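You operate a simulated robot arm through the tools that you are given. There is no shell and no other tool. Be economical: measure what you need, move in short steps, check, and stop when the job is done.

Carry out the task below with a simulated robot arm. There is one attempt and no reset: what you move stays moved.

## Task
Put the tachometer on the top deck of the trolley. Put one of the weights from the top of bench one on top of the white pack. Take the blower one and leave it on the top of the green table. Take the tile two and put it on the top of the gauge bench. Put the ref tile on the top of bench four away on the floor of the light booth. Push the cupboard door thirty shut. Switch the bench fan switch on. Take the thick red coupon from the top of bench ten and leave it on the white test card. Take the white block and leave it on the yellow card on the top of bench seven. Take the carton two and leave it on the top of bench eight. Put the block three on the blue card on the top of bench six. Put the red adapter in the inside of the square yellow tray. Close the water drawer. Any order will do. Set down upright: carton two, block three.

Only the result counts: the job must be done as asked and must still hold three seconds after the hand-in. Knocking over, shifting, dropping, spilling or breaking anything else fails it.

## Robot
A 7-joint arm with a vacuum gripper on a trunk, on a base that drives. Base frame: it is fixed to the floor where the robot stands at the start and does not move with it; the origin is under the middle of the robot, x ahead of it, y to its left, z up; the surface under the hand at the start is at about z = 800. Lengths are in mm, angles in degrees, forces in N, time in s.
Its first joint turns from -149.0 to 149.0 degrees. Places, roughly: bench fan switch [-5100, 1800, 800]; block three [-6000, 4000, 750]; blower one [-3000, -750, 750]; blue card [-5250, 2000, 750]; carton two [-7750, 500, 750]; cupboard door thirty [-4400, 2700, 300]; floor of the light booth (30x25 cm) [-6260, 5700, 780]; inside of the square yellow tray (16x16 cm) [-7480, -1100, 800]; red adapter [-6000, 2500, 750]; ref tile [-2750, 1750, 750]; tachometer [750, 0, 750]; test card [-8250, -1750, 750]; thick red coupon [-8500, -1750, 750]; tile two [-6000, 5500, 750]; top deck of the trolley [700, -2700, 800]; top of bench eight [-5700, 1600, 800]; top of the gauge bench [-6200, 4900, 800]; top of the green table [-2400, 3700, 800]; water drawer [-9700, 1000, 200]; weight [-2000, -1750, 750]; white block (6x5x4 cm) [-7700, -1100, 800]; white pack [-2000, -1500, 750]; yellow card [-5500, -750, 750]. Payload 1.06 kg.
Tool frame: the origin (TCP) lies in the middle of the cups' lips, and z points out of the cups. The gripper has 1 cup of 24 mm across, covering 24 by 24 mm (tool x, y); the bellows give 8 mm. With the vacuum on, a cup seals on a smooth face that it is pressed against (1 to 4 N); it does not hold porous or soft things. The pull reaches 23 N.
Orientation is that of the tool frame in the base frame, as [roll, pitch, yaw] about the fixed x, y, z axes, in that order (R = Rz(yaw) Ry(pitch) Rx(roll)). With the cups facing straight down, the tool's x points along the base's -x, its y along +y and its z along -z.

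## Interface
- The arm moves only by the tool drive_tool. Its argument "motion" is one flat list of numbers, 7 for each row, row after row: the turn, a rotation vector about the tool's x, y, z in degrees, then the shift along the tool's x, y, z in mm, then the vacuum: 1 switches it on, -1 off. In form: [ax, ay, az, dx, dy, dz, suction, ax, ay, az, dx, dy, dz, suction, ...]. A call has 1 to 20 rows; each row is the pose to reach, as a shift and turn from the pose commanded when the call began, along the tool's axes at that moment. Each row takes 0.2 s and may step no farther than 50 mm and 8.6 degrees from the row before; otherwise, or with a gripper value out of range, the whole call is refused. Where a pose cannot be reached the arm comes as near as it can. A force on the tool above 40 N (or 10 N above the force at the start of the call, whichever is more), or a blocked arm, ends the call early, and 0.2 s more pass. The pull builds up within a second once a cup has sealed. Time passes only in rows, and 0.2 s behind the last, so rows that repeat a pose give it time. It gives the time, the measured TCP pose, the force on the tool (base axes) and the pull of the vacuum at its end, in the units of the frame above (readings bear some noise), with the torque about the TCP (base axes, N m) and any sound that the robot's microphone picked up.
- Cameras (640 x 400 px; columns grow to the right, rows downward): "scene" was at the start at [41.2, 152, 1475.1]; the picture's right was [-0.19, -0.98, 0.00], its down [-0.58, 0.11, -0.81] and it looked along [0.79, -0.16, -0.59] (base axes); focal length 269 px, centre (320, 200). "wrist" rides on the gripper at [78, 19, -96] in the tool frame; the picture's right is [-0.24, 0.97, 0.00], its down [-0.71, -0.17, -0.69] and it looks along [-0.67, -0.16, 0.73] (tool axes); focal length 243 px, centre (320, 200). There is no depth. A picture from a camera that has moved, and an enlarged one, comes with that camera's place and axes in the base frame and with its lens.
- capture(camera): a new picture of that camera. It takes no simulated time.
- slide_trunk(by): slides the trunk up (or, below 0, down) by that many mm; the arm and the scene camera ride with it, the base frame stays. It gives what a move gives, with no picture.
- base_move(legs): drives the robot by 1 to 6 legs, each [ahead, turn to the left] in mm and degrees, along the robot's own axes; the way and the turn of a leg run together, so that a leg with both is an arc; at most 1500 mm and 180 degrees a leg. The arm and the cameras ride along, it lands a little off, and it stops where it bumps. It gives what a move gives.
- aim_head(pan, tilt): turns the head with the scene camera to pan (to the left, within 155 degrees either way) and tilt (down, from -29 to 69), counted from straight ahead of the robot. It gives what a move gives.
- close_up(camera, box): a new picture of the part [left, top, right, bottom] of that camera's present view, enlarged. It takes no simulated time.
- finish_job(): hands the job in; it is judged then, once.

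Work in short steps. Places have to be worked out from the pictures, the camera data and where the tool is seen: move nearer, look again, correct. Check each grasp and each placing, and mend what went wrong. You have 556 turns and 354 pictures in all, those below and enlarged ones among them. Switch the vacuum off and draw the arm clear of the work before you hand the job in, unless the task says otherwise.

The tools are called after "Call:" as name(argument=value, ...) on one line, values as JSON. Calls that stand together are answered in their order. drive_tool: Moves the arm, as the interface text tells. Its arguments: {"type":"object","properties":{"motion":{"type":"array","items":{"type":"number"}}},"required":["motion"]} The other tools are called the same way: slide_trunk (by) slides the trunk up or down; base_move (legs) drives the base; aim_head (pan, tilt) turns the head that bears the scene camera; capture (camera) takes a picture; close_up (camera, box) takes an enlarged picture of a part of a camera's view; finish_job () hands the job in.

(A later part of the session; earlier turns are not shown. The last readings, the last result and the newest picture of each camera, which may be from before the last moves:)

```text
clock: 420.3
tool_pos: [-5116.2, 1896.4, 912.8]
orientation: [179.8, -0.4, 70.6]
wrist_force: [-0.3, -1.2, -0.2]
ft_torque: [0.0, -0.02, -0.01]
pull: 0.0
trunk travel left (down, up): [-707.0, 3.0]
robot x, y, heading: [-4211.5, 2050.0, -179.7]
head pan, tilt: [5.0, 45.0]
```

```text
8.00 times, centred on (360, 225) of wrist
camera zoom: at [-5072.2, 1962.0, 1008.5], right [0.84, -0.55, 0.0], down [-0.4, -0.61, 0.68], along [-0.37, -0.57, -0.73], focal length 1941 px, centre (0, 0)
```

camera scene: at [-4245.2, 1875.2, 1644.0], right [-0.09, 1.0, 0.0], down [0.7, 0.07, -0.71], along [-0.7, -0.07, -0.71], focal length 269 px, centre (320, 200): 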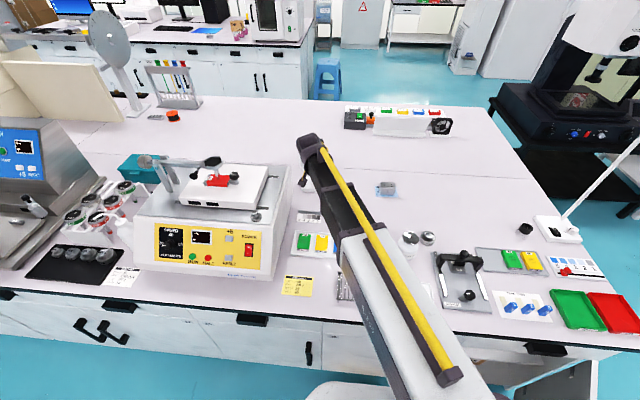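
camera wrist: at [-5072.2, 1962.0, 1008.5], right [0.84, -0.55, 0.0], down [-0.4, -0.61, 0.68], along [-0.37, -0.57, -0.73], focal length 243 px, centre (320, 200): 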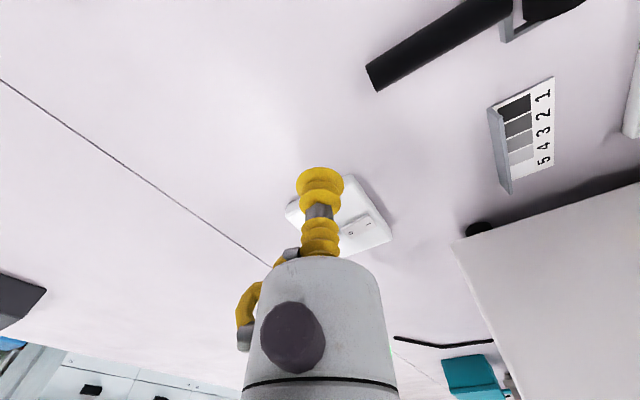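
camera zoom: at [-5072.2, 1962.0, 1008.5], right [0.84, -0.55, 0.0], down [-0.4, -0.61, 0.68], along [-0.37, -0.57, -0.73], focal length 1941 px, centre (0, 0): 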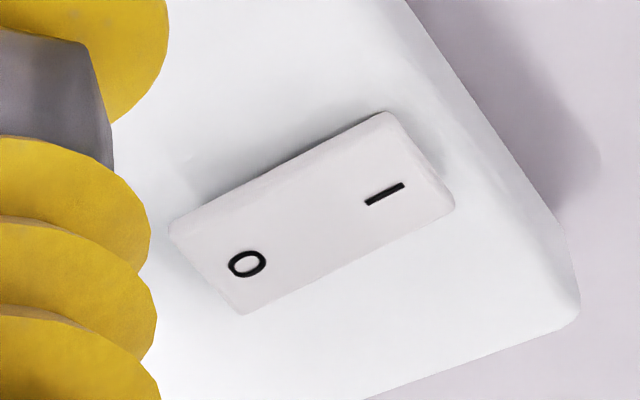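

The "I" end is indeed the raised one, at about (-5132, 1764); the rocker's axis is turned 15°. When leaning along the rocker, the lip slides off its end as the bellows give; so I lean the tool sideways (towards +y) instead and press on the "I" half.

Call:
drive_tool(motion=[0, -7.5, 0, 0, 0, 0, -1, 0, -15, 0, 0, 0, 0, -1, 0, -22.5, 0, -30, 5, 0, -1, 0, -30, 0, -70, 10, 0, -1, 0, -30, 0, -105, 16, 15, -1, 0, -30, 0, -131, 22, 33, -1])

Call:
capture(camera="wrist")

```text
clock: 421.7
tool_pos: [-5139.2, 1763.1, 879.4]
orientation: [179.7, 29.7, 70.4]
wrist_force: [-0.1, 0.5, 0.0]
ft_torque: [0.01, 0.01, -0.01]
pull: 0.1
trunk travel left (down, up): [-707.0, 3.0]
robot x, y, heading: [-4210.8, 2055.1, -179.5]
head pan, tilt: [5.0, 45.0]
```

```text
226 pictures are left
camera wrist: at [-5083.6, 1864.9, 922.9], right [0.85, -0.52, 0.12], down [-0.26, -0.2, 0.95], along [-0.46, -0.83, -0.3], focal length 243 px, centre (320, 200)
```

wrist: 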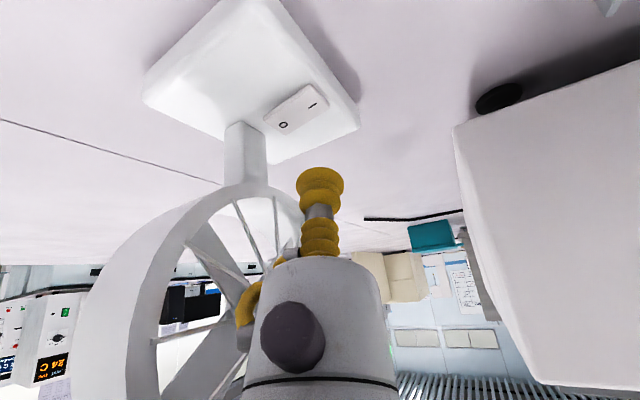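

A clear side view: the "I" end stands up. I go down onto it from the side-leaning pose.

Call:
drive_tool(motion=[0, 0, 0, 4, 2, 20, -1, 0, 0, 0, 8.2, 4.4, 39.1, -1, 0, 0, 0, 12.2, 4.4, 46, -1, 0, 0, 0, 14.6, 4.4, 50.4, -1])

Call:
close_up(camera="wrist", box=[240, 90, 400, 210])

```text
clock: 422.7
tool_pos: [-5137.5, 1750.5, 829.2]
orientation: [179.8, 29.6, 70.4]
wrist_force: [-0.3, -0.5, 4.7]
ft_torque: [0.03, -0.04, 0.04]
pull: 0.0
trunk travel left (down, up): [-707.0, 3.0]
robot x, y, heading: [-4209.4, 2051.4, -179.5]
head pan, tilt: [5.0, 45.0]
```

```text
3.33 times, centred on (320, 150) of wrist
camera zoom: at [-5080.8, 1852.8, 873.5], right [0.85, -0.52, 0.12], down [-0.26, -0.2, 0.95], along [-0.46, -0.83, -0.3], focal length 809 px, centre (320, 367)
```

zoom: 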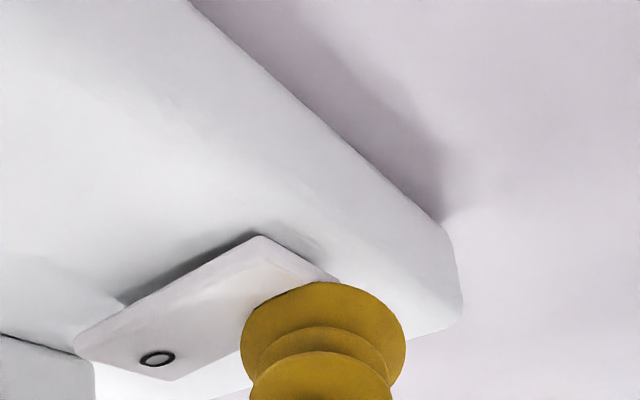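

Contact on the "I" end at 4.7 N. I press further down.

Call:
drive_tool(motion=[0, 0, 0, 1.5, 0, 2.6, -1, 0, 0, 0, 3, 0, 5.2, -1, 0, 0, 0, 3.5, 0, 6.1, -1, 0, 0, 0, 4, 0, 6.9, -1])

Call:
close_up(camera="wrist", box=[240, 90, 400, 210])

```text
clock: 423.7
tool_pos: [-5135.2, 1750.9, 824.8]
orientation: [-179.9, 30.0, 70.5]
wrist_force: [-5.7, 2.3, 40.6]
ft_torque: [0.47, -0.14, 0.34]
pull: 0.0
trunk travel left (down, up): [-707.0, 3.0]
robot x, y, heading: [-4212.6, 2055.6, -179.5]
head pan, tilt: [5.0, 45.0]
```

```text
3.33 times, centred on (320, 150) of wrist
camera zoom: at [-5079.2, 1854.1, 869.0], right [0.85, -0.52, 0.12], down [-0.25, -0.2, 0.95], along [-0.47, -0.83, -0.3], focal length 809 px, centre (320, 367)
```

zoom: 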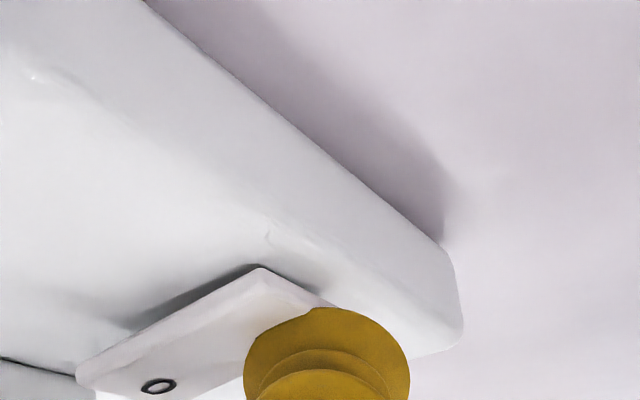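

40 N on the right spot and the rocker seems not to tilt. I lift off to see whether it changed anything.

Call:
drive_tool(motion=[0, 0, 0, -10, 0, -17, -1, 0, 0, 0, -20, 0, -35, -1, 0, 0, 0, -25, 0, -45, -1])

Call:
close_up(camera="wrist", box=[220, 60, 380, 180])

Call:
close_up(camera="scene", box=[260, 120, 370, 220])

```text
clock: 424.5
tool_pos: [-5136.0, 1750.4, 870.7]
orientation: [179.7, 29.6, 70.4]
wrist_force: [0.2, 0.3, 0.4]
ft_torque: [0.04, 0.01, -0.03]
pull: 0.1
trunk travel left (down, up): [-707.0, 3.0]
robot x, y, heading: [-4210.3, 2054.0, -179.5]
head pan, tilt: [5.0, 45.0]
```

```text
3.33 times, centred on (300, 120) of wrist
camera zoom: at [-5080.4, 1853.2, 914.8], right [0.85, -0.52, 0.12], down [-0.26, -0.2, 0.94], along [-0.46, -0.83, -0.31], focal length 809 px, centre (387, 467)
```

zoom: 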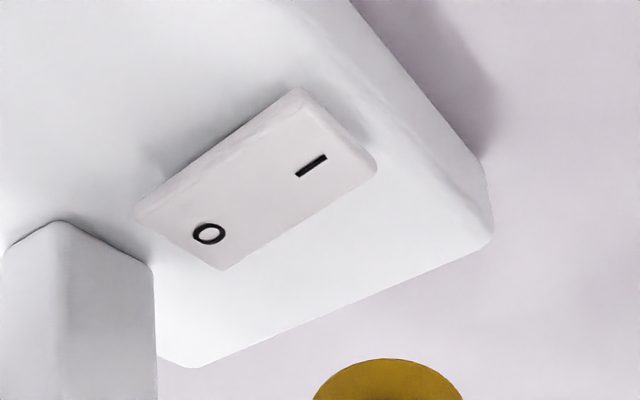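

```text
4.00 times, centred on (315, 170) of scene
camera zoom: at [-4245.0, 1875.3, 1643.9], right [-0.1, 1.0, 0.0], down [0.7, 0.07, -0.71], along [-0.7, -0.07, -0.71], focal length 1076 px, centre (340, 320)
```

zoom: 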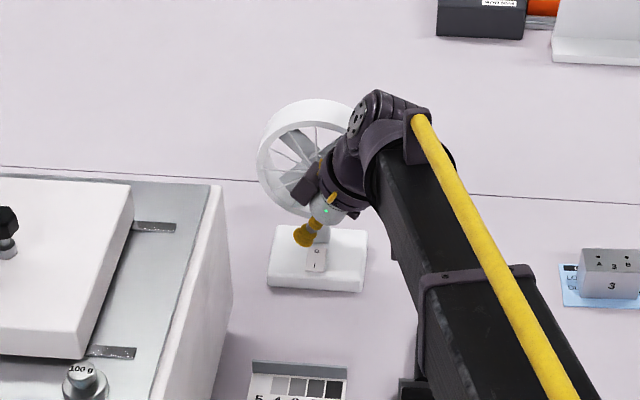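

The fan blades appear at a different angle than before, so it may be running. I back off further and compare the blade angle in two pictures.

Call:
drive_tool(motion=[0, 0, 0, -15, -20, -40, -1, 0, 0, 0, -15, -50, -75, -1, 0, 0, 0, -15, -90, -100, -1])

Call:
close_up(camera="scene", box=[260, 120, 370, 220])

Call:
drive_tool(motion=[0, 0, 0, 0, 0, 0, -1])

Call:
close_up(camera="scene", box=[260, 120, 370, 220])

```text
clock: 425.0
tool_pos: [-5151.9, 1773.0, 925.3]
orientation: [178.7, 28.9, 71.2]
wrist_force: [5.3, -1.5, -0.6]
ft_torque: [0.09, 0.41, 0.06]
pull: 0.1
trunk travel left (down, up): [-707.0, 3.0]
robot x, y, heading: [-4209.2, 2053.2, -179.4]
head pan, tilt: [5.0, 45.0]
stopped in row 2: the force on the tool passed its limit at 87 N (the readings are from after the stop); the commanded pose is now the measured one
```

```text
4.00 times, centred on (315, 170) of scene
camera zoom: at [-4243.4, 1875.9, 1644.3], right [-0.1, 0.99, 0.0], down [0.7, 0.07, -0.71], along [-0.7, -0.07, -0.71], focal length 1076 px, centre (340, 320)
```

zoom: 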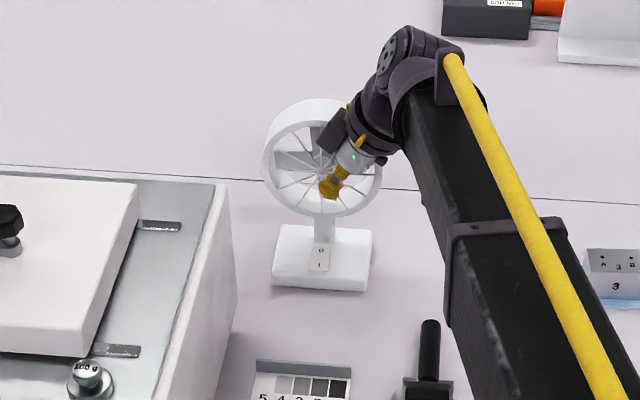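

```text
clock: 425.4
tool_pos: [-5151.2, 1773.8, 925.0]
orientation: [178.8, 28.9, 71.3]
wrist_force: [7.7, -0.7, 0.4]
ft_torque: [0.01, 0.54, 0.02]
pull: 0.0
trunk travel left (down, up): [-707.0, 3.0]
robot x, y, heading: [-4209.4, 2054.2, -179.4]
head pan, tilt: [5.0, 45.0]
```

```text
4.00 times, centred on (315, 170) of scene
camera zoom: at [-4242.8, 1874.9, 1644.1], right [-0.1, 0.99, 0.0], down [0.7, 0.07, -0.71], along [-0.7, -0.07, -0.71], focal length 1076 px, centre (340, 320)
```

zoom: 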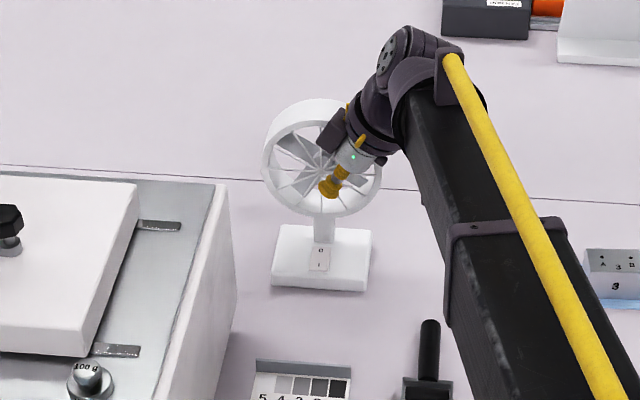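

The blades move between pictures, so the fan is now running: the switch is on. But my last move went the wrong way and pressed against the fan ring; the fan's base hasn't shifted. I move straight away from it (+x, +y).

Call:
drive_tool(motion=[0, 0, 0, 6, 9, -3, -1, 0, 0, 0, 11, 17, -6, -1, 0, 0, 0, 22, 34, -12, -1, 0, 0, 0, 33, 50, -18, -1, 0, 0, 0, 44, 67, -24, -1])

Call:
close_up(camera="scene", box=[260, 120, 370, 220])

```text
clock: 426.6
tool_pos: [-5072.5, 1800.1, 927.3]
orientation: [178.7, 28.9, 71.2]
wrist_force: [0.2, -0.1, 0.4]
ft_torque: [0.01, -0.02, 0.02]
pull: 0.0
trunk travel left (down, up): [-707.0, 3.0]
robot x, y, heading: [-4210.4, 2054.8, -179.4]
head pan, tilt: [5.0, 45.0]
```

```text
4.00 times, centred on (315, 170) of scene
camera zoom: at [-4243.8, 1875.1, 1644.0], right [-0.1, 0.99, 0.0], down [0.7, 0.07, -0.71], along [-0.7, -0.07, -0.71], focal length 1076 px, centre (340, 320)
```

zoom: 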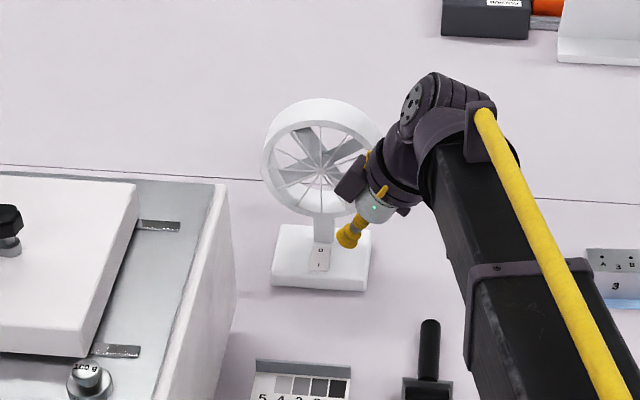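

The fan stands unmoved and is spinning. I rise and restore the tool to vertical, then turn it back.

Call:
drive_tool(motion=[0, 0, 0, -20, 0, -36, -1, 0, 0, 0, -40, 0, -72, -1, 0, 0, 0, -60, 0, -108, -1, 0, 7.2, 0, -60, 0, -108, -1, 0, 14.4, 0, -60, 0, -108, -1, 0, 21.6, 0, -60, 0, -108, -1, 0, 28.9, 0, -60, 0, -108, -1])

Call:
drive_tool(motion=[0, 0, 8, 0, 0, 0, -1, 0, 0, 16, 0, 0, 0, -1, 0, 0, 24, 0, 0, 0, -1, 0, 0, 32, 0, 0, 0, -1, 0, 0, 40, 0, 0, 0, -1, 0, 0, 48, 0, 0, 0, -1, 0, 0, 56, 0, 0, 0, -1, 0, 0, 64, 0, 0, 0, -1, 0, 0, 71, 0, 0, 0, -1])

```text
clock: 428.2
tool_pos: [-5077.0, 1800.8, 1050.3]
orientation: [179.0, -0.1, 71.9]
wrist_force: [-0.5, -0.4, -0.3]
ft_torque: [0.01, -0.02, 0.0]
pull: 0.1
trunk travel left (down, up): [-707.0, 3.0]
robot x, y, heading: [-4212.8, 2051.2, -179.3]
head pan, tilt: [5.0, 45.0]
```

```text
clock: 430.2
tool_pos: [-5076.2, 1799.3, 1049.7]
orientation: [179.7, -1.0, 0.7]
wrist_force: [0.2, 0.6, 0.3]
ft_torque: [-0.03, 0.01, -0.01]
pull: 0.0
trunk travel left (down, up): [-707.0, 3.0]
robot x, y, heading: [-4211.2, 2054.5, -179.3]
head pan, tilt: [5.0, 45.0]
```

Next the cupboard door thirty. I retract the arm (levelling it by 1°), then back off and look.

Call:
drive_tool(motion=[0, -1, 0, 38, -31, -3, -1, 0, -1, 0, 76, -62, -6, -1, 0, -1, 0, 114, -93, -9, -1, 0, -1, 0, 152, -124, -12, -1, 0, -1, 0, 190, -155, -15, -1, 0, -1, 0, 228, -186, -18, -1, 0, -1, 0, 266, -217, -21, -1, 0, -1, 0, 304, -248, -24, -1])

Call:
base_move(legs=[[-400, 0]])

Call:
aim_head(pan=-50, tilt=40)

Call:
capture(camera="scene")

```text
clock: 432.0
tool_pos: [-4776.2, 2055.3, 1078.9]
orientation: [179.7, 0.0, 0.9]
wrist_force: [0.2, 0.0, 0.1]
ft_torque: [0.01, 0.02, 0.0]
pull: 0.1
trunk travel left (down, up): [-707.0, 3.0]
robot x, y, heading: [-4206.7, 2054.3, -179.4]
head pan, tilt: [5.0, 45.0]
```

```text
clock: 434.5
tool_pos: [-4384.7, 2060.2, 1078.2]
orientation: [179.7, -0.1, 0.6]
wrist_force: [0.1, 0.3, 0.1]
ft_torque: [-0.02, 0.01, -0.02]
pull: 0.0
trunk travel left (down, up): [-707.0, 3.0]
robot x, y, heading: [-3818.1, 2059.1, -179.2]
head pan, tilt: [5.0, 45.0]
```

```text
clock: 435.7
tool_pos: [-4384.8, 2062.2, 1079.1]
orientation: [179.7, 0.0, 0.6]
wrist_force: [-1.0, -0.7, 0.7]
ft_torque: [0.03, 0.0, -0.01]
pull: 0.1
trunk travel left (down, up): [-707.0, 3.0]
robot x, y, heading: [-3816.6, 2057.5, -179.6]
head pan, tilt: [-50.0, 40.0]
```

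```text
218 pictures are left
camera scene: at [-3827.2, 1951.7, 1651.3], right [0.76, 0.65, 0.0], down [0.42, -0.49, -0.77], along [-0.5, 0.58, -0.64], focal length 269 px, centre (320, 200)
```

scene: 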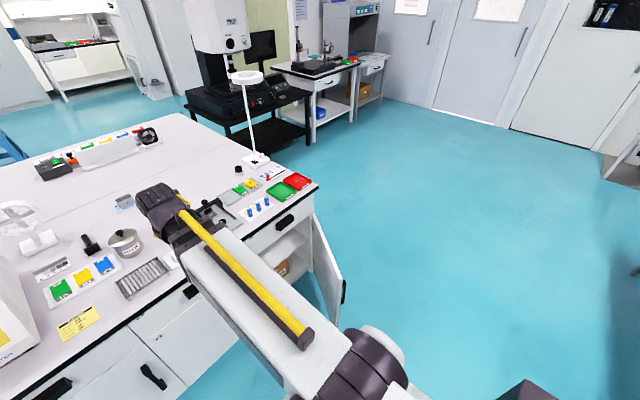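

The door's free edge is near (-4210, 2553), hinged at about (-4567, 2769), open about 59°. I must push its outer face from the north-east, so I drive to (-3818, 2900) and face south-west.

Call:
base_move(legs=[[0, -90], [850, 0], [0, 125]])

Call:
aim_head(pan=0, tilt=50)

Call:
capture(camera="scene")

```text
clock: 449.2
tool_pos: [-4297.8, 2592.5, 1078.8]
orientation: [179.7, 0.0, 34.9]
wrist_force: [0.0, -0.3, 0.1]
ft_torque: [0.04, 0.01, 0.0]
pull: 0.0
trunk travel left (down, up): [-707.0, 3.0]
robot x, y, heading: [-3830.4, 2908.7, -145.3]
head pan, tilt: [-50.0, 40.0]
```

```text
clock: 450.4
tool_pos: [-4296.7, 2592.9, 1078.1]
orientation: [179.6, 0.0, 34.9]
wrist_force: [-0.5, 0.1, 1.3]
ft_torque: [0.02, -0.01, 0.02]
pull: 0.1
trunk travel left (down, up): [-707.0, 3.0]
robot x, y, heading: [-3826.5, 2907.7, -145.1]
head pan, tilt: [0.0, 50.0]
```

```text
217 pictures are left
camera scene: at [-3756.8, 2750.2, 1637.1], right [-0.57, 0.82, 0.0], down [0.63, 0.44, -0.64], along [-0.53, -0.37, -0.77], focal length 269 px, centre (320, 200)
```

scene: 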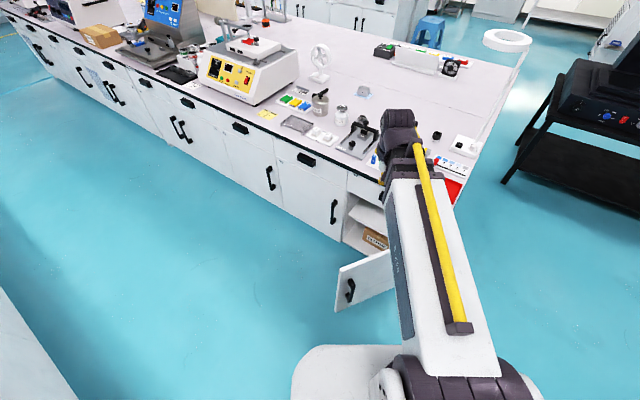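

The door's free edge is at (-4212, 2531), z 100–617. I back the base 120 mm so the tool hangs 120 mm off its outer face, then lower the trunk by 600.

Call:
base_move(legs=[[-120, 0]])

Call:
slide_trunk(by=-500)

Call:
capture(camera="scene")

Call:
capture(camera="wrist")

```text
clock: 451.7
tool_pos: [-4196.7, 2661.0, 1079.2]
orientation: [179.7, 0.1, 34.9]
wrist_force: [0.5, 0.4, 0.0]
ft_torque: [0.01, 0.01, 0.02]
pull: 0.0
trunk travel left (down, up): [-707.0, 3.0]
robot x, y, heading: [-3729.3, 2974.3, -145.2]
head pan, tilt: [0.0, 50.0]
```

```text
refused: -500 is not a number from -400 to 400
```

```text
216 pictures are left
camera scene: at [-3656.6, 2819.7, 1637.1], right [-0.57, 0.82, 0.0], down [0.63, 0.44, -0.64], along [-0.53, -0.37, -0.77], focal length 269 px, centre (320, 200)
```

scene: 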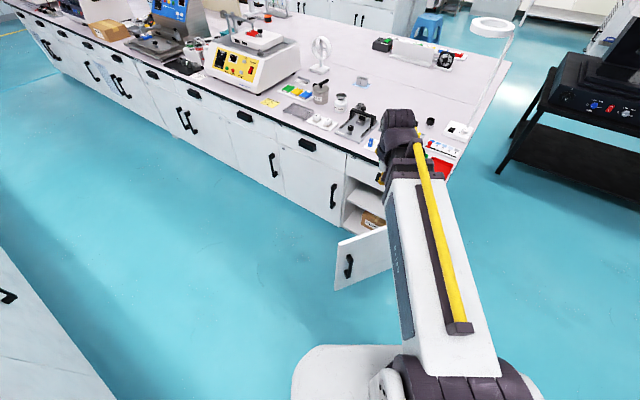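

```text
215 pictures are left
camera wrist: at [-4122.1, 2690.8, 1174.6], right [0.36, -0.93, 0.01], down [-0.68, -0.26, 0.68], along [-0.64, -0.25, -0.73], focal length 243 px, centre (320, 200)
```

wrist: 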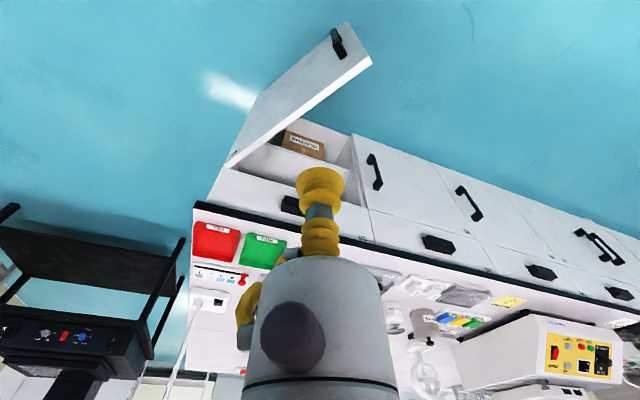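

Slide steps are limited to 400. The tool hangs ~115 mm off the door's outer face; I lower in two steps.

Call:
slide_trunk(by=-400)

Call:
slide_trunk(by=-200)

Call:
capture(camera="wrist")

Call:
capture(camera="scene")

```text
clock: 455.5
tool_pos: [-4197.9, 2661.7, 679.3]
orientation: [179.7, 0.1, 35.0]
wrist_force: [-0.3, 0.1, -0.4]
ft_torque: [-0.02, 0.01, 0.01]
pull: 0.0
trunk travel left (down, up): [-307.0, 403.0]
robot x, y, heading: [-3726.4, 2979.7, -145.0]
head pan, tilt: [0.0, 50.0]
```

```text
clock: 457.7
tool_pos: [-4197.3, 2661.4, 479.4]
orientation: [179.8, 0.0, 35.0]
wrist_force: [0.8, 0.0, 0.9]
ft_torque: [0.01, 0.02, -0.02]
pull: 0.0
trunk travel left (down, up): [-107.0, 603.0]
robot x, y, heading: [-3728.1, 2979.5, -145.4]
head pan, tilt: [0.0, 50.0]
```

```text
214 pictures are left
camera wrist: at [-4122.4, 2690.6, 574.5], right [0.36, -0.93, 0.01], down [-0.68, -0.26, 0.68], along [-0.64, -0.25, -0.73], focal length 243 px, centre (320, 200)
```

wrist: 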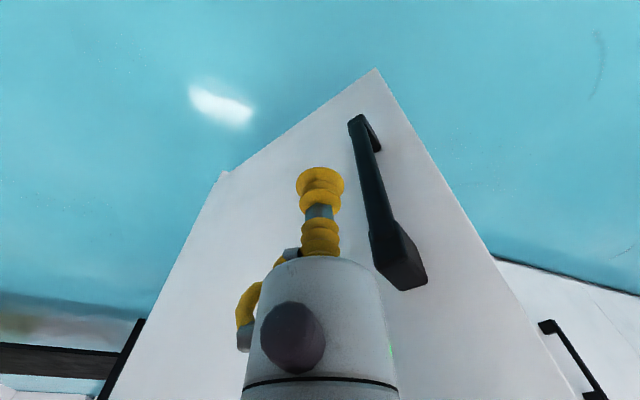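

```text
213 pictures are left
camera scene: at [-3657.0, 2819.5, 1037.2], right [-0.57, 0.82, 0.0], down [0.63, 0.44, -0.64], along [-0.53, -0.37, -0.77], focal length 269 px, centre (320, 200)
```

scene: 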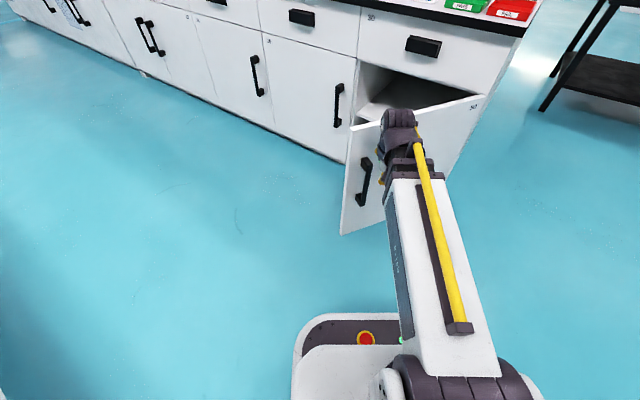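

I see door "30" and its handle clearly; ahead is almost square to its face. I lean the tool forward 45° and push along the door's arc, first half.

Call:
drive_tool(motion=[0, -7.5, 0, 0, 0, 0, -1, 0, -15, 0, 0, 0, 0, -1, 0, -22.5, 0, 0, 0, 0, -1, 0, -30, 0, 0, 0, 0, -1, 0, -37.5, 0, 0, 0, 0, -1, 0, -45, 0, -20, 0, 0, -1, 0, -45, 0, -60, 0.3, 0, -1, 0, -45, 0, -95, 1, 0, -1, 0, -45, 0, -121.6, 2.7, 0, -1, 0, -45, 0, -154.6, 11.4, 0, -1, 0, -45, 0, -189.4, 21.1, 0, -1, 0, -45, 0, -233.6, 26.8, 0, -1])

Call:
capture(camera="scene")

```text
clock: 460.3
tool_pos: [-4376.0, 2505.3, 477.5]
orientation: [179.5, 44.9, 34.7]
wrist_force: [-0.4, 0.5, 0.1]
ft_torque: [-0.03, 0.01, -0.01]
pull: 0.0
out of reach, approached as far as the arm can: row 2, 3, 4, 5, 6, 7, 8
trunk travel left (down, up): [-107.0, 603.0]
robot x, y, heading: [-3731.6, 2975.6, -145.3]
head pan, tilt: [0.0, 50.0]
```

```text
212 pictures are left
camera scene: at [-3657.0, 2819.5, 1037.1], right [-0.57, 0.82, 0.0], down [0.63, 0.44, -0.64], along [-0.53, -0.37, -0.77], focal length 269 px, centre (320, 200)
```

scene: 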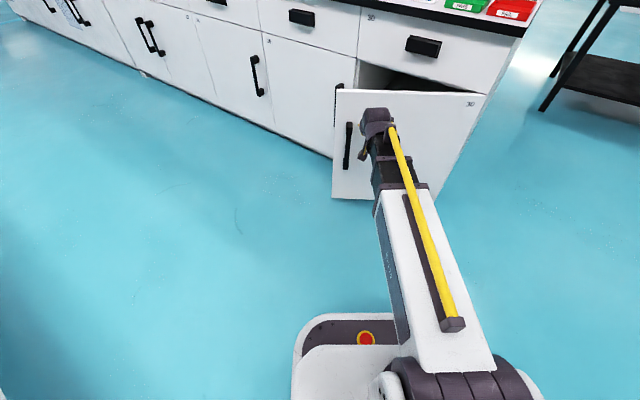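

The door follows (about 37° left). I continue along the arc until it is shut.

Call:
drive_tool(motion=[0, 0, 0, -29.4, 0.4, 29.4, -1, 0, 0, 0, -60.7, -5.9, 60.7, -1, 0, 0, 0, -90.7, -18.3, 90.7, -1, 0, 0, 0, -119.9, -36, 119.9, -1, 0, 0, 0, -146.7, -58.5, 146.7, -1, 0, 0, 0, -150, -62, 150, -1, 0, 0, 0, -153.6, -65.4, 153.6, -1])

Call:
capture(camera="scene")

```text
clock: 461.9
tool_pos: [-4589.1, 2434.5, 478.5]
orientation: [179.5, 45.0, 34.8]
wrist_force: [4.6, -0.2, 1.0]
ft_torque: [0.02, 0.08, -0.03]
pull: 0.0
trunk travel left (down, up): [-107.0, 603.0]
robot x, y, heading: [-3727.6, 2978.6, -145.3]
head pan, tilt: [0.0, 50.0]
```

```text
211 pictures are left
camera scene: at [-3656.8, 2819.6, 1037.1], right [-0.57, 0.82, 0.0], down [0.63, 0.44, -0.64], along [-0.53, -0.37, -0.77], focal length 269 px, centre (320, 200)
```

scene: 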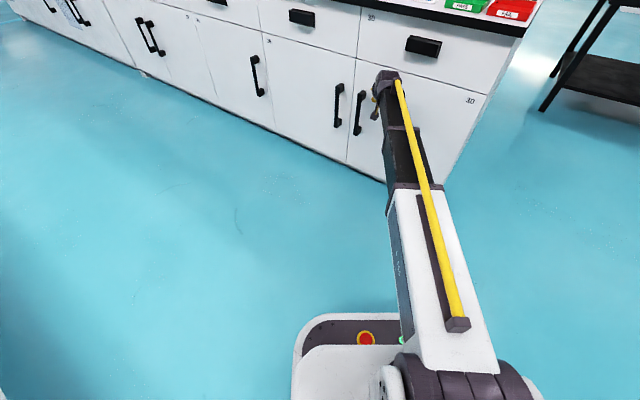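

The door looks shut; I give one more gentle push, then draw back.

Call:
drive_tool(motion=[0, 0, 0, -4, -4, 4, -1, 0, 0, 0, -7, -7, 7, -1, 0, 0, 0, -7, -7, 7, -1])

Call:
drive_tool(motion=[0, 0, 0, 30, 20, -30, -1, 0, 0, 0, 60, 20, -60, -1, 0, 0, 0, 94, 20, -94, -1, 0, 7.5, 0, 125, 20, -125, -1, 0, 15, 0, 155, 20, -155, -1, 0, 22.5, 0, 185, 20, -185, -1, 0, 30, 0, 215, 20, -215, -1, 0, 37.5, 0, 230, 20, -230, -1, 0, 45, 0, 230, 20, -230, -1])

Call:
capture(camera="scene")

```text
clock: 462.5
tool_pos: [-4591.1, 2434.4, 478.0]
orientation: [179.2, 44.7, 34.8]
wrist_force: [6.8, 1.9, 2.5]
ft_torque: [-0.03, 0.06, -0.06]
pull: 0.0
trunk travel left (down, up): [-107.0, 603.0]
robot x, y, heading: [-3730.0, 2977.8, -144.9]
head pan, tilt: [0.0, 50.0]
stopped in row 2: the force on the tool passed its limit at 47 N (the readings are from after the stop); the commanded pose is now the measured one
```

```text
clock: 464.5
tool_pos: [-4317.3, 2604.1, 480.0]
orientation: [179.5, -0.5, 35.2]
wrist_force: [0.6, 0.4, -0.4]
ft_torque: [-0.02, -0.02, -0.01]
pull: 0.1
trunk travel left (down, up): [-107.0, 603.0]
robot x, y, heading: [-3730.2, 2978.1, -144.9]
head pan, tilt: [0.0, 50.0]
```

```text
210 pictures are left
camera scene: at [-3656.2, 2819.9, 1037.1], right [-0.57, 0.82, 0.0], down [0.63, 0.44, -0.64], along [-0.53, -0.37, -0.77], focal length 269 px, centre (320, 200)
```

scene: 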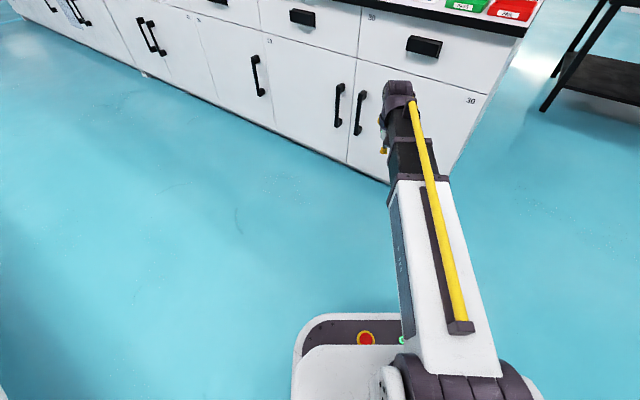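

Door thirty is shut. I raise the trunk, retract the arm, and turn south for the long way round to the west aisle.

Call:
slide_trunk(by=400)

Call:
slide_trunk(by=195)

Call:
drive_tool(motion=[0, -0.5, 0, 45, 0, 0, -1, 0, -0.5, 0, 90, 0, 0, -1, 0, -0.5, 0, 130, 0, 0, -1])

Call:
base_move(legs=[[0, 55], [1400, 0], [1400, 0], [1400, 0], [1250, 0], [0, -90]])

Call:
aim_head(pan=0, tilt=15)

Call:
capture(camera="scene")

```text
clock: 468.3
tool_pos: [-4315.2, 2604.8, 880.2]
orientation: [179.4, -0.4, 35.2]
wrist_force: [0.2, -0.5, -0.3]
ft_torque: [-0.02, -0.03, 0.02]
pull: 0.1
trunk travel left (down, up): [-507.0, 203.0]
robot x, y, heading: [-3725.5, 2978.1, -145.0]
head pan, tilt: [0.0, 50.0]
```

```text
clock: 470.4
tool_pos: [-4316.3, 2604.0, 1076.1]
orientation: [179.5, -0.5, 35.2]
wrist_force: [0.6, 0.0, -0.1]
ft_torque: [0.01, -0.02, 0.0]
pull: 0.1
trunk travel left (down, up): [-702.0, 8.0]
robot x, y, heading: [-3728.0, 2978.3, -145.2]
head pan, tilt: [0.0, 50.0]
```

```text
clock: 471.2
tool_pos: [-4211.6, 2679.8, 1076.8]
orientation: [179.4, 0.2, 35.3]
wrist_force: [-0.5, 0.3, -0.1]
ft_torque: [0.01, -0.01, -0.01]
pull: 0.0
trunk travel left (down, up): [-702.0, 8.0]
robot x, y, heading: [-3726.5, 2980.3, -145.0]
head pan, tilt: [0.0, 50.0]
```

```text
clock: 503.4
tool_pos: [-4242.5, -2442.1, 1075.6]
orientation: [179.5, 0.0, 2.5]
wrist_force: [0.7, 0.3, 0.1]
ft_torque: [-0.01, -0.01, -0.02]
pull: 0.2
trunk travel left (down, up): [-702.0, 8.0]
robot x, y, heading: [-3673.9, -2452.4, -177.5]
head pan, tilt: [0.0, 50.0]
```

```text
clock: 504.5
tool_pos: [-4242.0, -2443.1, 1076.2]
orientation: [179.4, 0.2, 2.5]
wrist_force: [0.1, -0.8, -0.5]
ft_torque: [0.03, 0.0, 0.01]
pull: 0.0
trunk travel left (down, up): [-702.0, 8.0]
robot x, y, heading: [-3668.9, -2453.4, -177.7]
head pan, tilt: [0.0, 15.0]
```

```text
209 pictures are left
camera scene: at [-3714.1, -2625.1, 1685.8], right [-0.04, 1.0, 0.0], down [0.26, 0.01, -0.97], along [-0.96, -0.04, -0.26], focal length 269 px, centre (320, 200)
```

scene: 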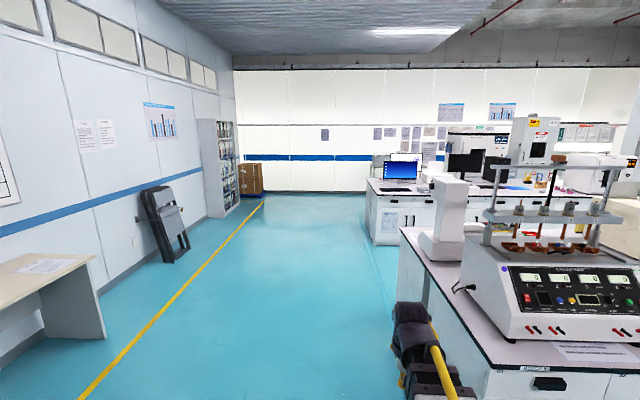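

The south corridor is free; island three's east edge is near x≈-7413. I drive to (-6750, -2450), turn north and go to y≈-1100.

Call:
base_move(legs=[[0, -2.4], [1500, 0], [1500, 0], [80, 0], [0, -90], [1330, 0]])

Call:
aim_head(pan=90, tilt=30)

Call:
capture(camera="scene")

Call:
aim_head(pan=0, tilt=15)

Call:
capture(camera="scene")

Call:
aim_head(pan=-80, tilt=30)

Call:
capture(camera="scene")

```text
clock: 530.0
tool_pos: [-6696.5, -531.3, 1075.0]
orientation: [179.5, 0.1, -90.4]
wrist_force: [-0.2, -0.8, -0.2]
ft_torque: [-0.02, 0.03, 0.06]
pull: 0.0
trunk travel left (down, up): [-702.0, 8.0]
robot x, y, heading: [-6732.5, -1103.5, 89.5]
head pan, tilt: [0.0, 15.0]
```

```text
clock: 531.7
tool_pos: [-6696.0, -531.2, 1075.8]
orientation: [179.5, 0.2, -90.4]
wrist_force: [0.6, -0.9, 0.7]
ft_torque: [-0.02, -0.01, -0.02]
pull: 0.2
trunk travel left (down, up): [-702.0, 8.0]
robot x, y, heading: [-6737.3, -1101.8, 89.4]
head pan, tilt: [90.0, 30.0]
```

```text
208 pictures are left
camera scene: at [-6994.9, -1143.0, 1661.7], right [0.01, 1.0, 0.0], down [0.5, -0.01, -0.87], along [-0.87, 0.01, -0.5], focal length 269 px, centre (320, 200)
```

scene: 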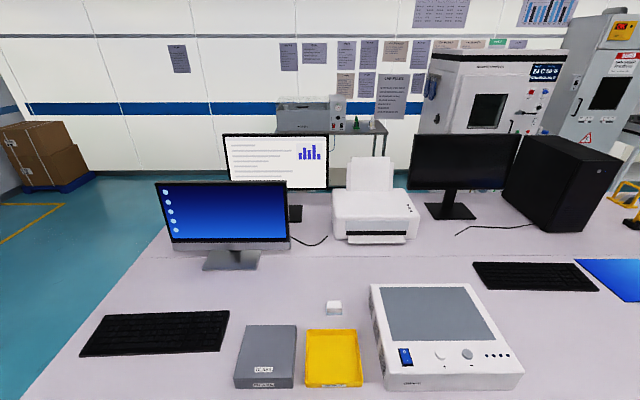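

```text
clock: 533.4
tool_pos: [-6694.9, -531.7, 1075.9]
orientation: [179.4, 0.2, -90.4]
wrist_force: [-0.6, 0.0, 0.3]
ft_torque: [0.0, 0.05, 0.0]
pull: 0.0
trunk travel left (down, up): [-702.0, 8.0]
robot x, y, heading: [-6735.1, -1096.9, 89.4]
head pan, tilt: [0.0, 15.0]
```

```text
207 pictures are left
camera scene: at [-6903.5, -1050.7, 1685.8], right [1.0, -0.01, 0.0], down [0.0, -0.26, -0.97], along [0.01, 0.97, -0.26], focal length 269 px, centre (320, 200)
```

scene: 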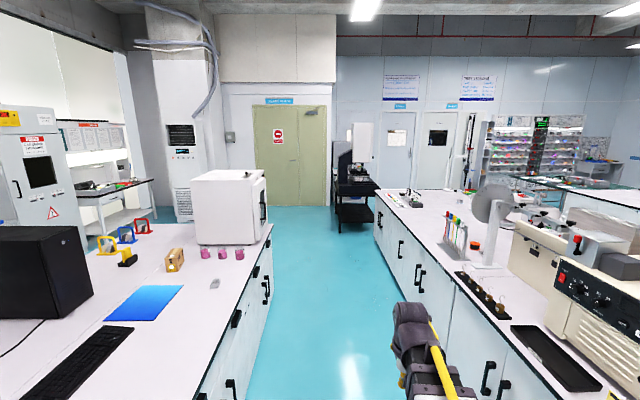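

```text
clock: 534.9
tool_pos: [-6696.5, -530.9, 1074.8]
orientation: [179.5, 0.1, -90.4]
wrist_force: [0.1, -0.4, 0.7]
ft_torque: [-0.01, -0.01, 0.0]
pull: 0.1
trunk travel left (down, up): [-702.0, 8.0]
robot x, y, heading: [-6737.1, -1096.8, 89.4]
head pan, tilt: [-80.0, 30.0]
```

```text
206 pictures are left
camera scene: at [-6815.2, -1129.3, 1661.7], right [0.16, -0.99, 0.0], down [-0.49, -0.08, -0.87], along [0.85, 0.14, -0.5], focal length 269 px, centre (320, 200)
```

scene: 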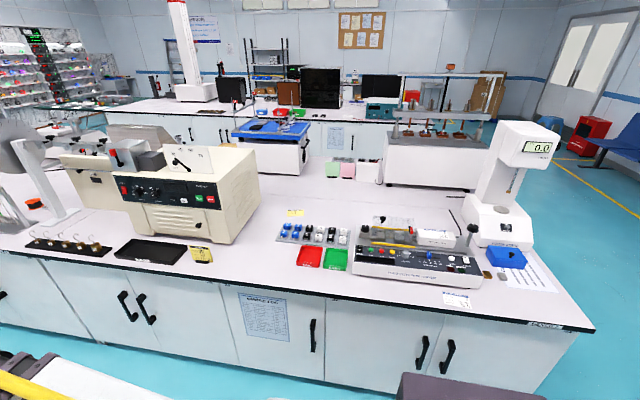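

The yellow tray is at (-7496, -1098) and the white block at (-7655, -1090). I turn to face west and move 100 mm nearer.

Call:
base_move(legs=[[0, 90.5], [100, 0]])

Call:
aim_head(pan=10, tilt=40)

Call:
capture(camera="scene")

Call:
capture(camera="wrist")

```text
clock: 539.9
tool_pos: [-7404.2, -1074.2, 1074.6]
orientation: [179.5, 0.1, 0.7]
wrist_force: [0.0, -0.5, 0.0]
ft_torque: [0.01, -0.01, 0.0]
pull: 0.1
trunk travel left (down, up): [-702.0, 8.0]
robot x, y, heading: [-6835.9, -1101.1, -179.4]
head pan, tilt: [-80.0, 30.0]
```

```text
clock: 541.5
tool_pos: [-7403.8, -1074.5, 1076.8]
orientation: [179.5, 0.2, 0.7]
wrist_force: [-0.4, -0.1, 0.2]
ft_torque: [0.0, 0.0, -0.02]
pull: 0.0
trunk travel left (down, up): [-702.0, 8.0]
robot x, y, heading: [-6838.6, -1097.9, -179.5]
head pan, tilt: [10.0, 40.0]
```

```text
205 pictures are left
camera scene: at [-6871.2, -1287.1, 1646.3], right [-0.18, 0.98, 0.0], down [0.63, 0.12, -0.77], along [-0.75, -0.14, -0.64], focal length 269 px, centre (320, 200)
```

scene: 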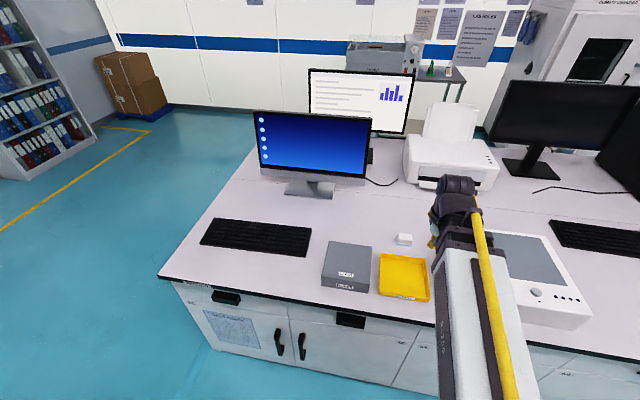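

```text
204 pictures are left
camera wrist: at [-7324.6, -1091.9, 1171.2], right [-0.22, -0.97, 0.01], down [-0.71, 0.17, 0.69], along [-0.67, 0.15, -0.73], focal length 243 px, centre (320, 200)
```

wrist: 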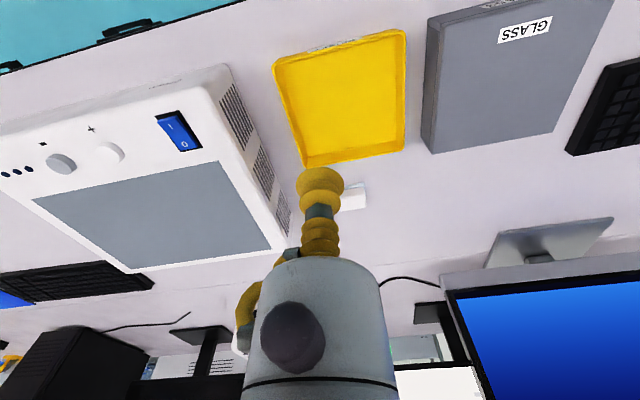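

The white block is at about (-7645, -1090). I move over it and descend to z≈930.

Call:
drive_tool(motion=[0, 0, 0, -48, 3, 0, -1, 0, 0, 0, -96, 6, 0, -1, 0, 0, 0, -144, 9, 0, -1, 0, 0, 0, -192, 12, 0, -1, 0, 0, 0, -236, 13, 10, -1, 0, 0, 0, -236, 13, 58, -1, 0, 0, 0, -236, 13, 106, -1, 0, 0, 0, -236, 13, 145, -1])

Call:
capture(camera="wrist")

```text
clock: 543.4
tool_pos: [-7640.0, -1091.6, 928.9]
orientation: [179.5, 0.0, 0.7]
wrist_force: [0.0, -0.3, -0.4]
ft_torque: [0.01, 0.01, -0.02]
pull: 0.1
trunk travel left (down, up): [-702.0, 8.0]
robot x, y, heading: [-6833.2, -1101.8, -179.0]
head pan, tilt: [10.0, 40.0]
```

```text
203 pictures are left
camera wrist: at [-7561.8, -1108.9, 1025.6], right [-0.22, -0.97, 0.01], down [-0.71, 0.17, 0.69], along [-0.67, 0.15, -0.73], focal length 243 px, centre (320, 200)
```

wrist: 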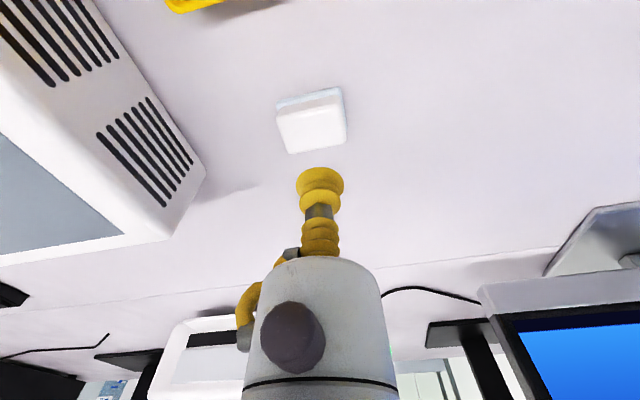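

The block's centre is about (-7653, -1083). I shift and descend with the vacuum on.

Call:
drive_tool(motion=[0, 0, 0, -6, -4, 40, 1, 0, 0, 0, -13, -8, 75, 1, 0, 0, 0, -13, -8, 82, 1])

Call:
capture(camera="wrist")

```text
clock: 544.1
tool_pos: [-7654.5, -1084.7, 847.0]
orientation: [179.4, 0.2, 0.6]
wrist_force: [0.6, 0.5, 0.3]
ft_torque: [0.01, -0.03, 0.03]
pull: 0.1
trunk travel left (down, up): [-702.0, 8.0]
robot x, y, heading: [-6834.1, -1101.6, -179.4]
head pan, tilt: [10.0, 40.0]
```

```text
202 pictures are left
camera wrist: at [-7574.9, -1101.7, 943.4], right [-0.22, -0.97, 0.01], down [-0.71, 0.17, 0.69], along [-0.67, 0.15, -0.73], focal length 243 px, centre (320, 200)
```

wrist: 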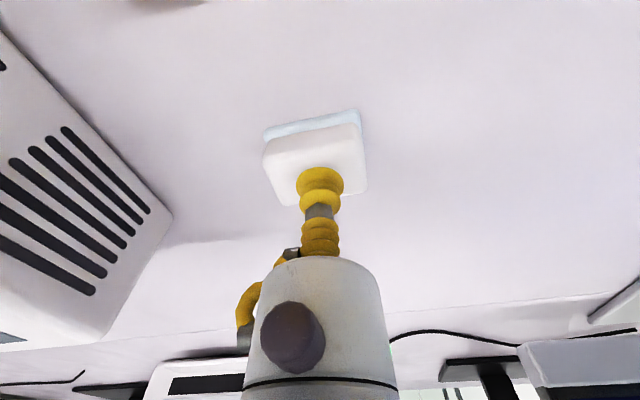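

Centred. I press down slowly.

Call:
drive_tool(motion=[0, 0, 0, 0, 0, 6, 1, 0, 0, 0, 0, 0, 10, 1, 0, 0, 0, 0, 0, 14, 1, 0, 0, 0, 0, 0, 18, 1, 0, 0, 0, 0, 0, 18, 1])

```text
clock: 545.4
tool_pos: [-7653.3, -1084.9, 832.4]
orientation: [179.6, 0.3, 0.8]
wrist_force: [-6.7, -2.1, 16.8]
ft_torque: [0.09, -0.04, 0.04]
pull: 22.7
trunk travel left (down, up): [-702.0, 8.0]
robot x, y, heading: [-6831.3, -1101.6, -179.4]
head pan, tilt: [10.0, 40.0]
```

Sealed. I lift and retract.

Call:
drive_tool(motion=[0, 0, 0, 0, 0, -8, 1, 0, 0, 0, 0, 0, -40, 1, 0, 0, 0, 0, 0, -88, 1, 0, 0, 0, 0, 0, -136, 1, 0, 0, 0, 0, 0, -184, 1, 0, 0, 0, 0, 0, -232, 1, 0, 0, 0, 45, 0, -250, 1, 0, 0, 0, 93, 0, -250, 1, 0, 0, 0, 141, 0, -250, 1, 0, 0, 0, 189, 0, -250, 1, 0, 0, 0, 237, 0, -250, 1, 0, 0, 0, 255, 0, -250, 1])

Call:
capture(camera="wrist")

```text
clock: 548.0
tool_pos: [-7397.0, -1078.5, 1083.9]
orientation: [179.5, 0.1, 0.7]
wrist_force: [0.0, 0.0, -0.2]
ft_torque: [0.02, -0.01, 0.0]
pull: 23.7
trunk travel left (down, up): [-702.0, 8.0]
robot x, y, heading: [-6831.3, -1100.9, -179.4]
head pan, tilt: [10.0, 40.0]
```

```text
201 pictures are left
camera wrist: at [-7318.5, -1096.4, 1179.0], right [-0.22, -0.97, 0.01], down [-0.71, 0.17, 0.69], along [-0.67, 0.15, -0.73], focal length 243 px, centre (320, 200)
```

wrist: 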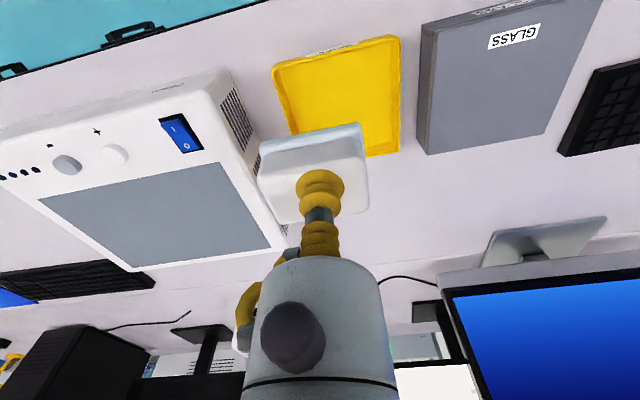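

Held. I turn north, move to y≈-770, and turn to face east towards the yellow card.

Call:
base_move(legs=[[0, -90.6], [330, 0], [0, -90], [400, 0]])

Call:
aim_head(pan=0, tilt=38)

Call:
capture(camera="scene")

```text
clock: 560.0
tool_pos: [-5866.1, -835.9, 1082.4]
orientation: [179.5, 0.2, 177.7]
wrist_force: [-1.3, 0.2, 0.0]
ft_torque: [0.03, 0.02, 0.02]
pull: 22.8
trunk travel left (down, up): [-702.0, 8.0]
robot x, y, heading: [-6427.9, -778.7, -2.6]
head pan, tilt: [10.0, 40.0]
```

```text
clock: 560.7
tool_pos: [-5867.5, -836.1, 1083.4]
orientation: [179.4, 0.1, 177.7]
wrist_force: [-0.2, -0.2, -0.5]
ft_torque: [0.0, -0.03, -0.02]
pull: 23.1
trunk travel left (down, up): [-702.0, 8.0]
robot x, y, heading: [-6429.9, -790.0, -2.4]
head pan, tilt: [0.0, 38.0]
```

```text
200 pictures are left
camera scene: at [-6379.4, -617.0, 1649.3], right [-0.04, -1.0, 0.0], down [-0.62, 0.03, -0.79], along [0.79, -0.03, -0.62], focal length 269 px, centre (320, 200)
```

scene: 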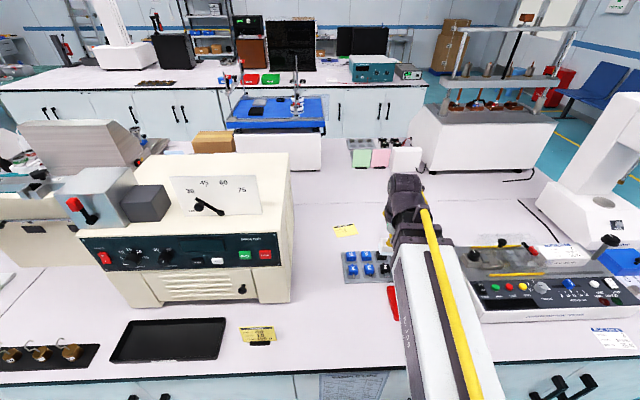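

Two yellow cards are visible; the one at (-5519, -761) matches the place. I zoom in to confirm.

Call:
close_up(camera="scene", box=[230, 200, 410, 350])

```text
2.67 times, centred on (320, 275) of scene
camera zoom: at [-6379.4, -617.0, 1649.3], right [-0.04, -1.0, 0.0], down [-0.62, 0.03, -0.79], along [0.79, -0.03, -0.62], focal length 717 px, centre (320, 0)
```

zoom: 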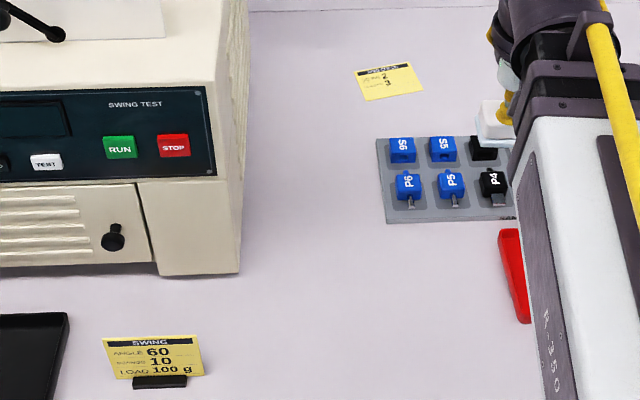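

The flat yellow card is right. I extend over it at z≈1083, then lower to 900.

Call:
drive_tool(motion=[0, 0, 0, -43, 11, 0, 1, 0, 0, 0, -86, 22, 0, 1, 0, 0, 0, -129, 33, 0, 1, 0, 0, 0, -172, 44, 0, 1, 0, 0, 0, -215, 55, 0, 1, 0, 0, 0, -258, 66, 0, 1, 0, 0, 0, -301, 78, 0, 1, 0, 0, 0, -345, 89, 0, 1, 0, 0, 0, -345, 89, 48, 1, 0, 0, 0, -345, 89, 96, 1, 0, 0, 0, -345, 89, 144, 1, 0, 0, 0, -345, 89, 180, 1])

Call:
capture(camera="wrist")

```text
clock: 563.3
tool_pos: [-5519.0, -757.2, 904.2]
orientation: [179.5, 0.2, 177.8]
wrist_force: [-0.5, 0.0, 0.1]
ft_torque: [0.01, 0.0, -0.01]
pull: 23.0
trunk travel left (down, up): [-702.0, 8.0]
robot x, y, heading: [-6425.8, -783.8, -2.7]
head pan, tilt: [0.0, 38.0]
```

```text
198 pictures are left
camera wrist: at [-5596.5, -737.4, 998.8], right [0.27, 0.96, 0.01], down [0.7, -0.2, 0.69], along [0.66, -0.18, -0.73], focal length 243 px, centre (320, 200)
```

wrist: 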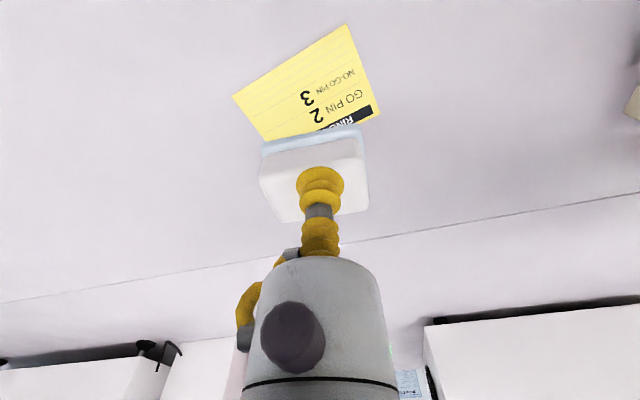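

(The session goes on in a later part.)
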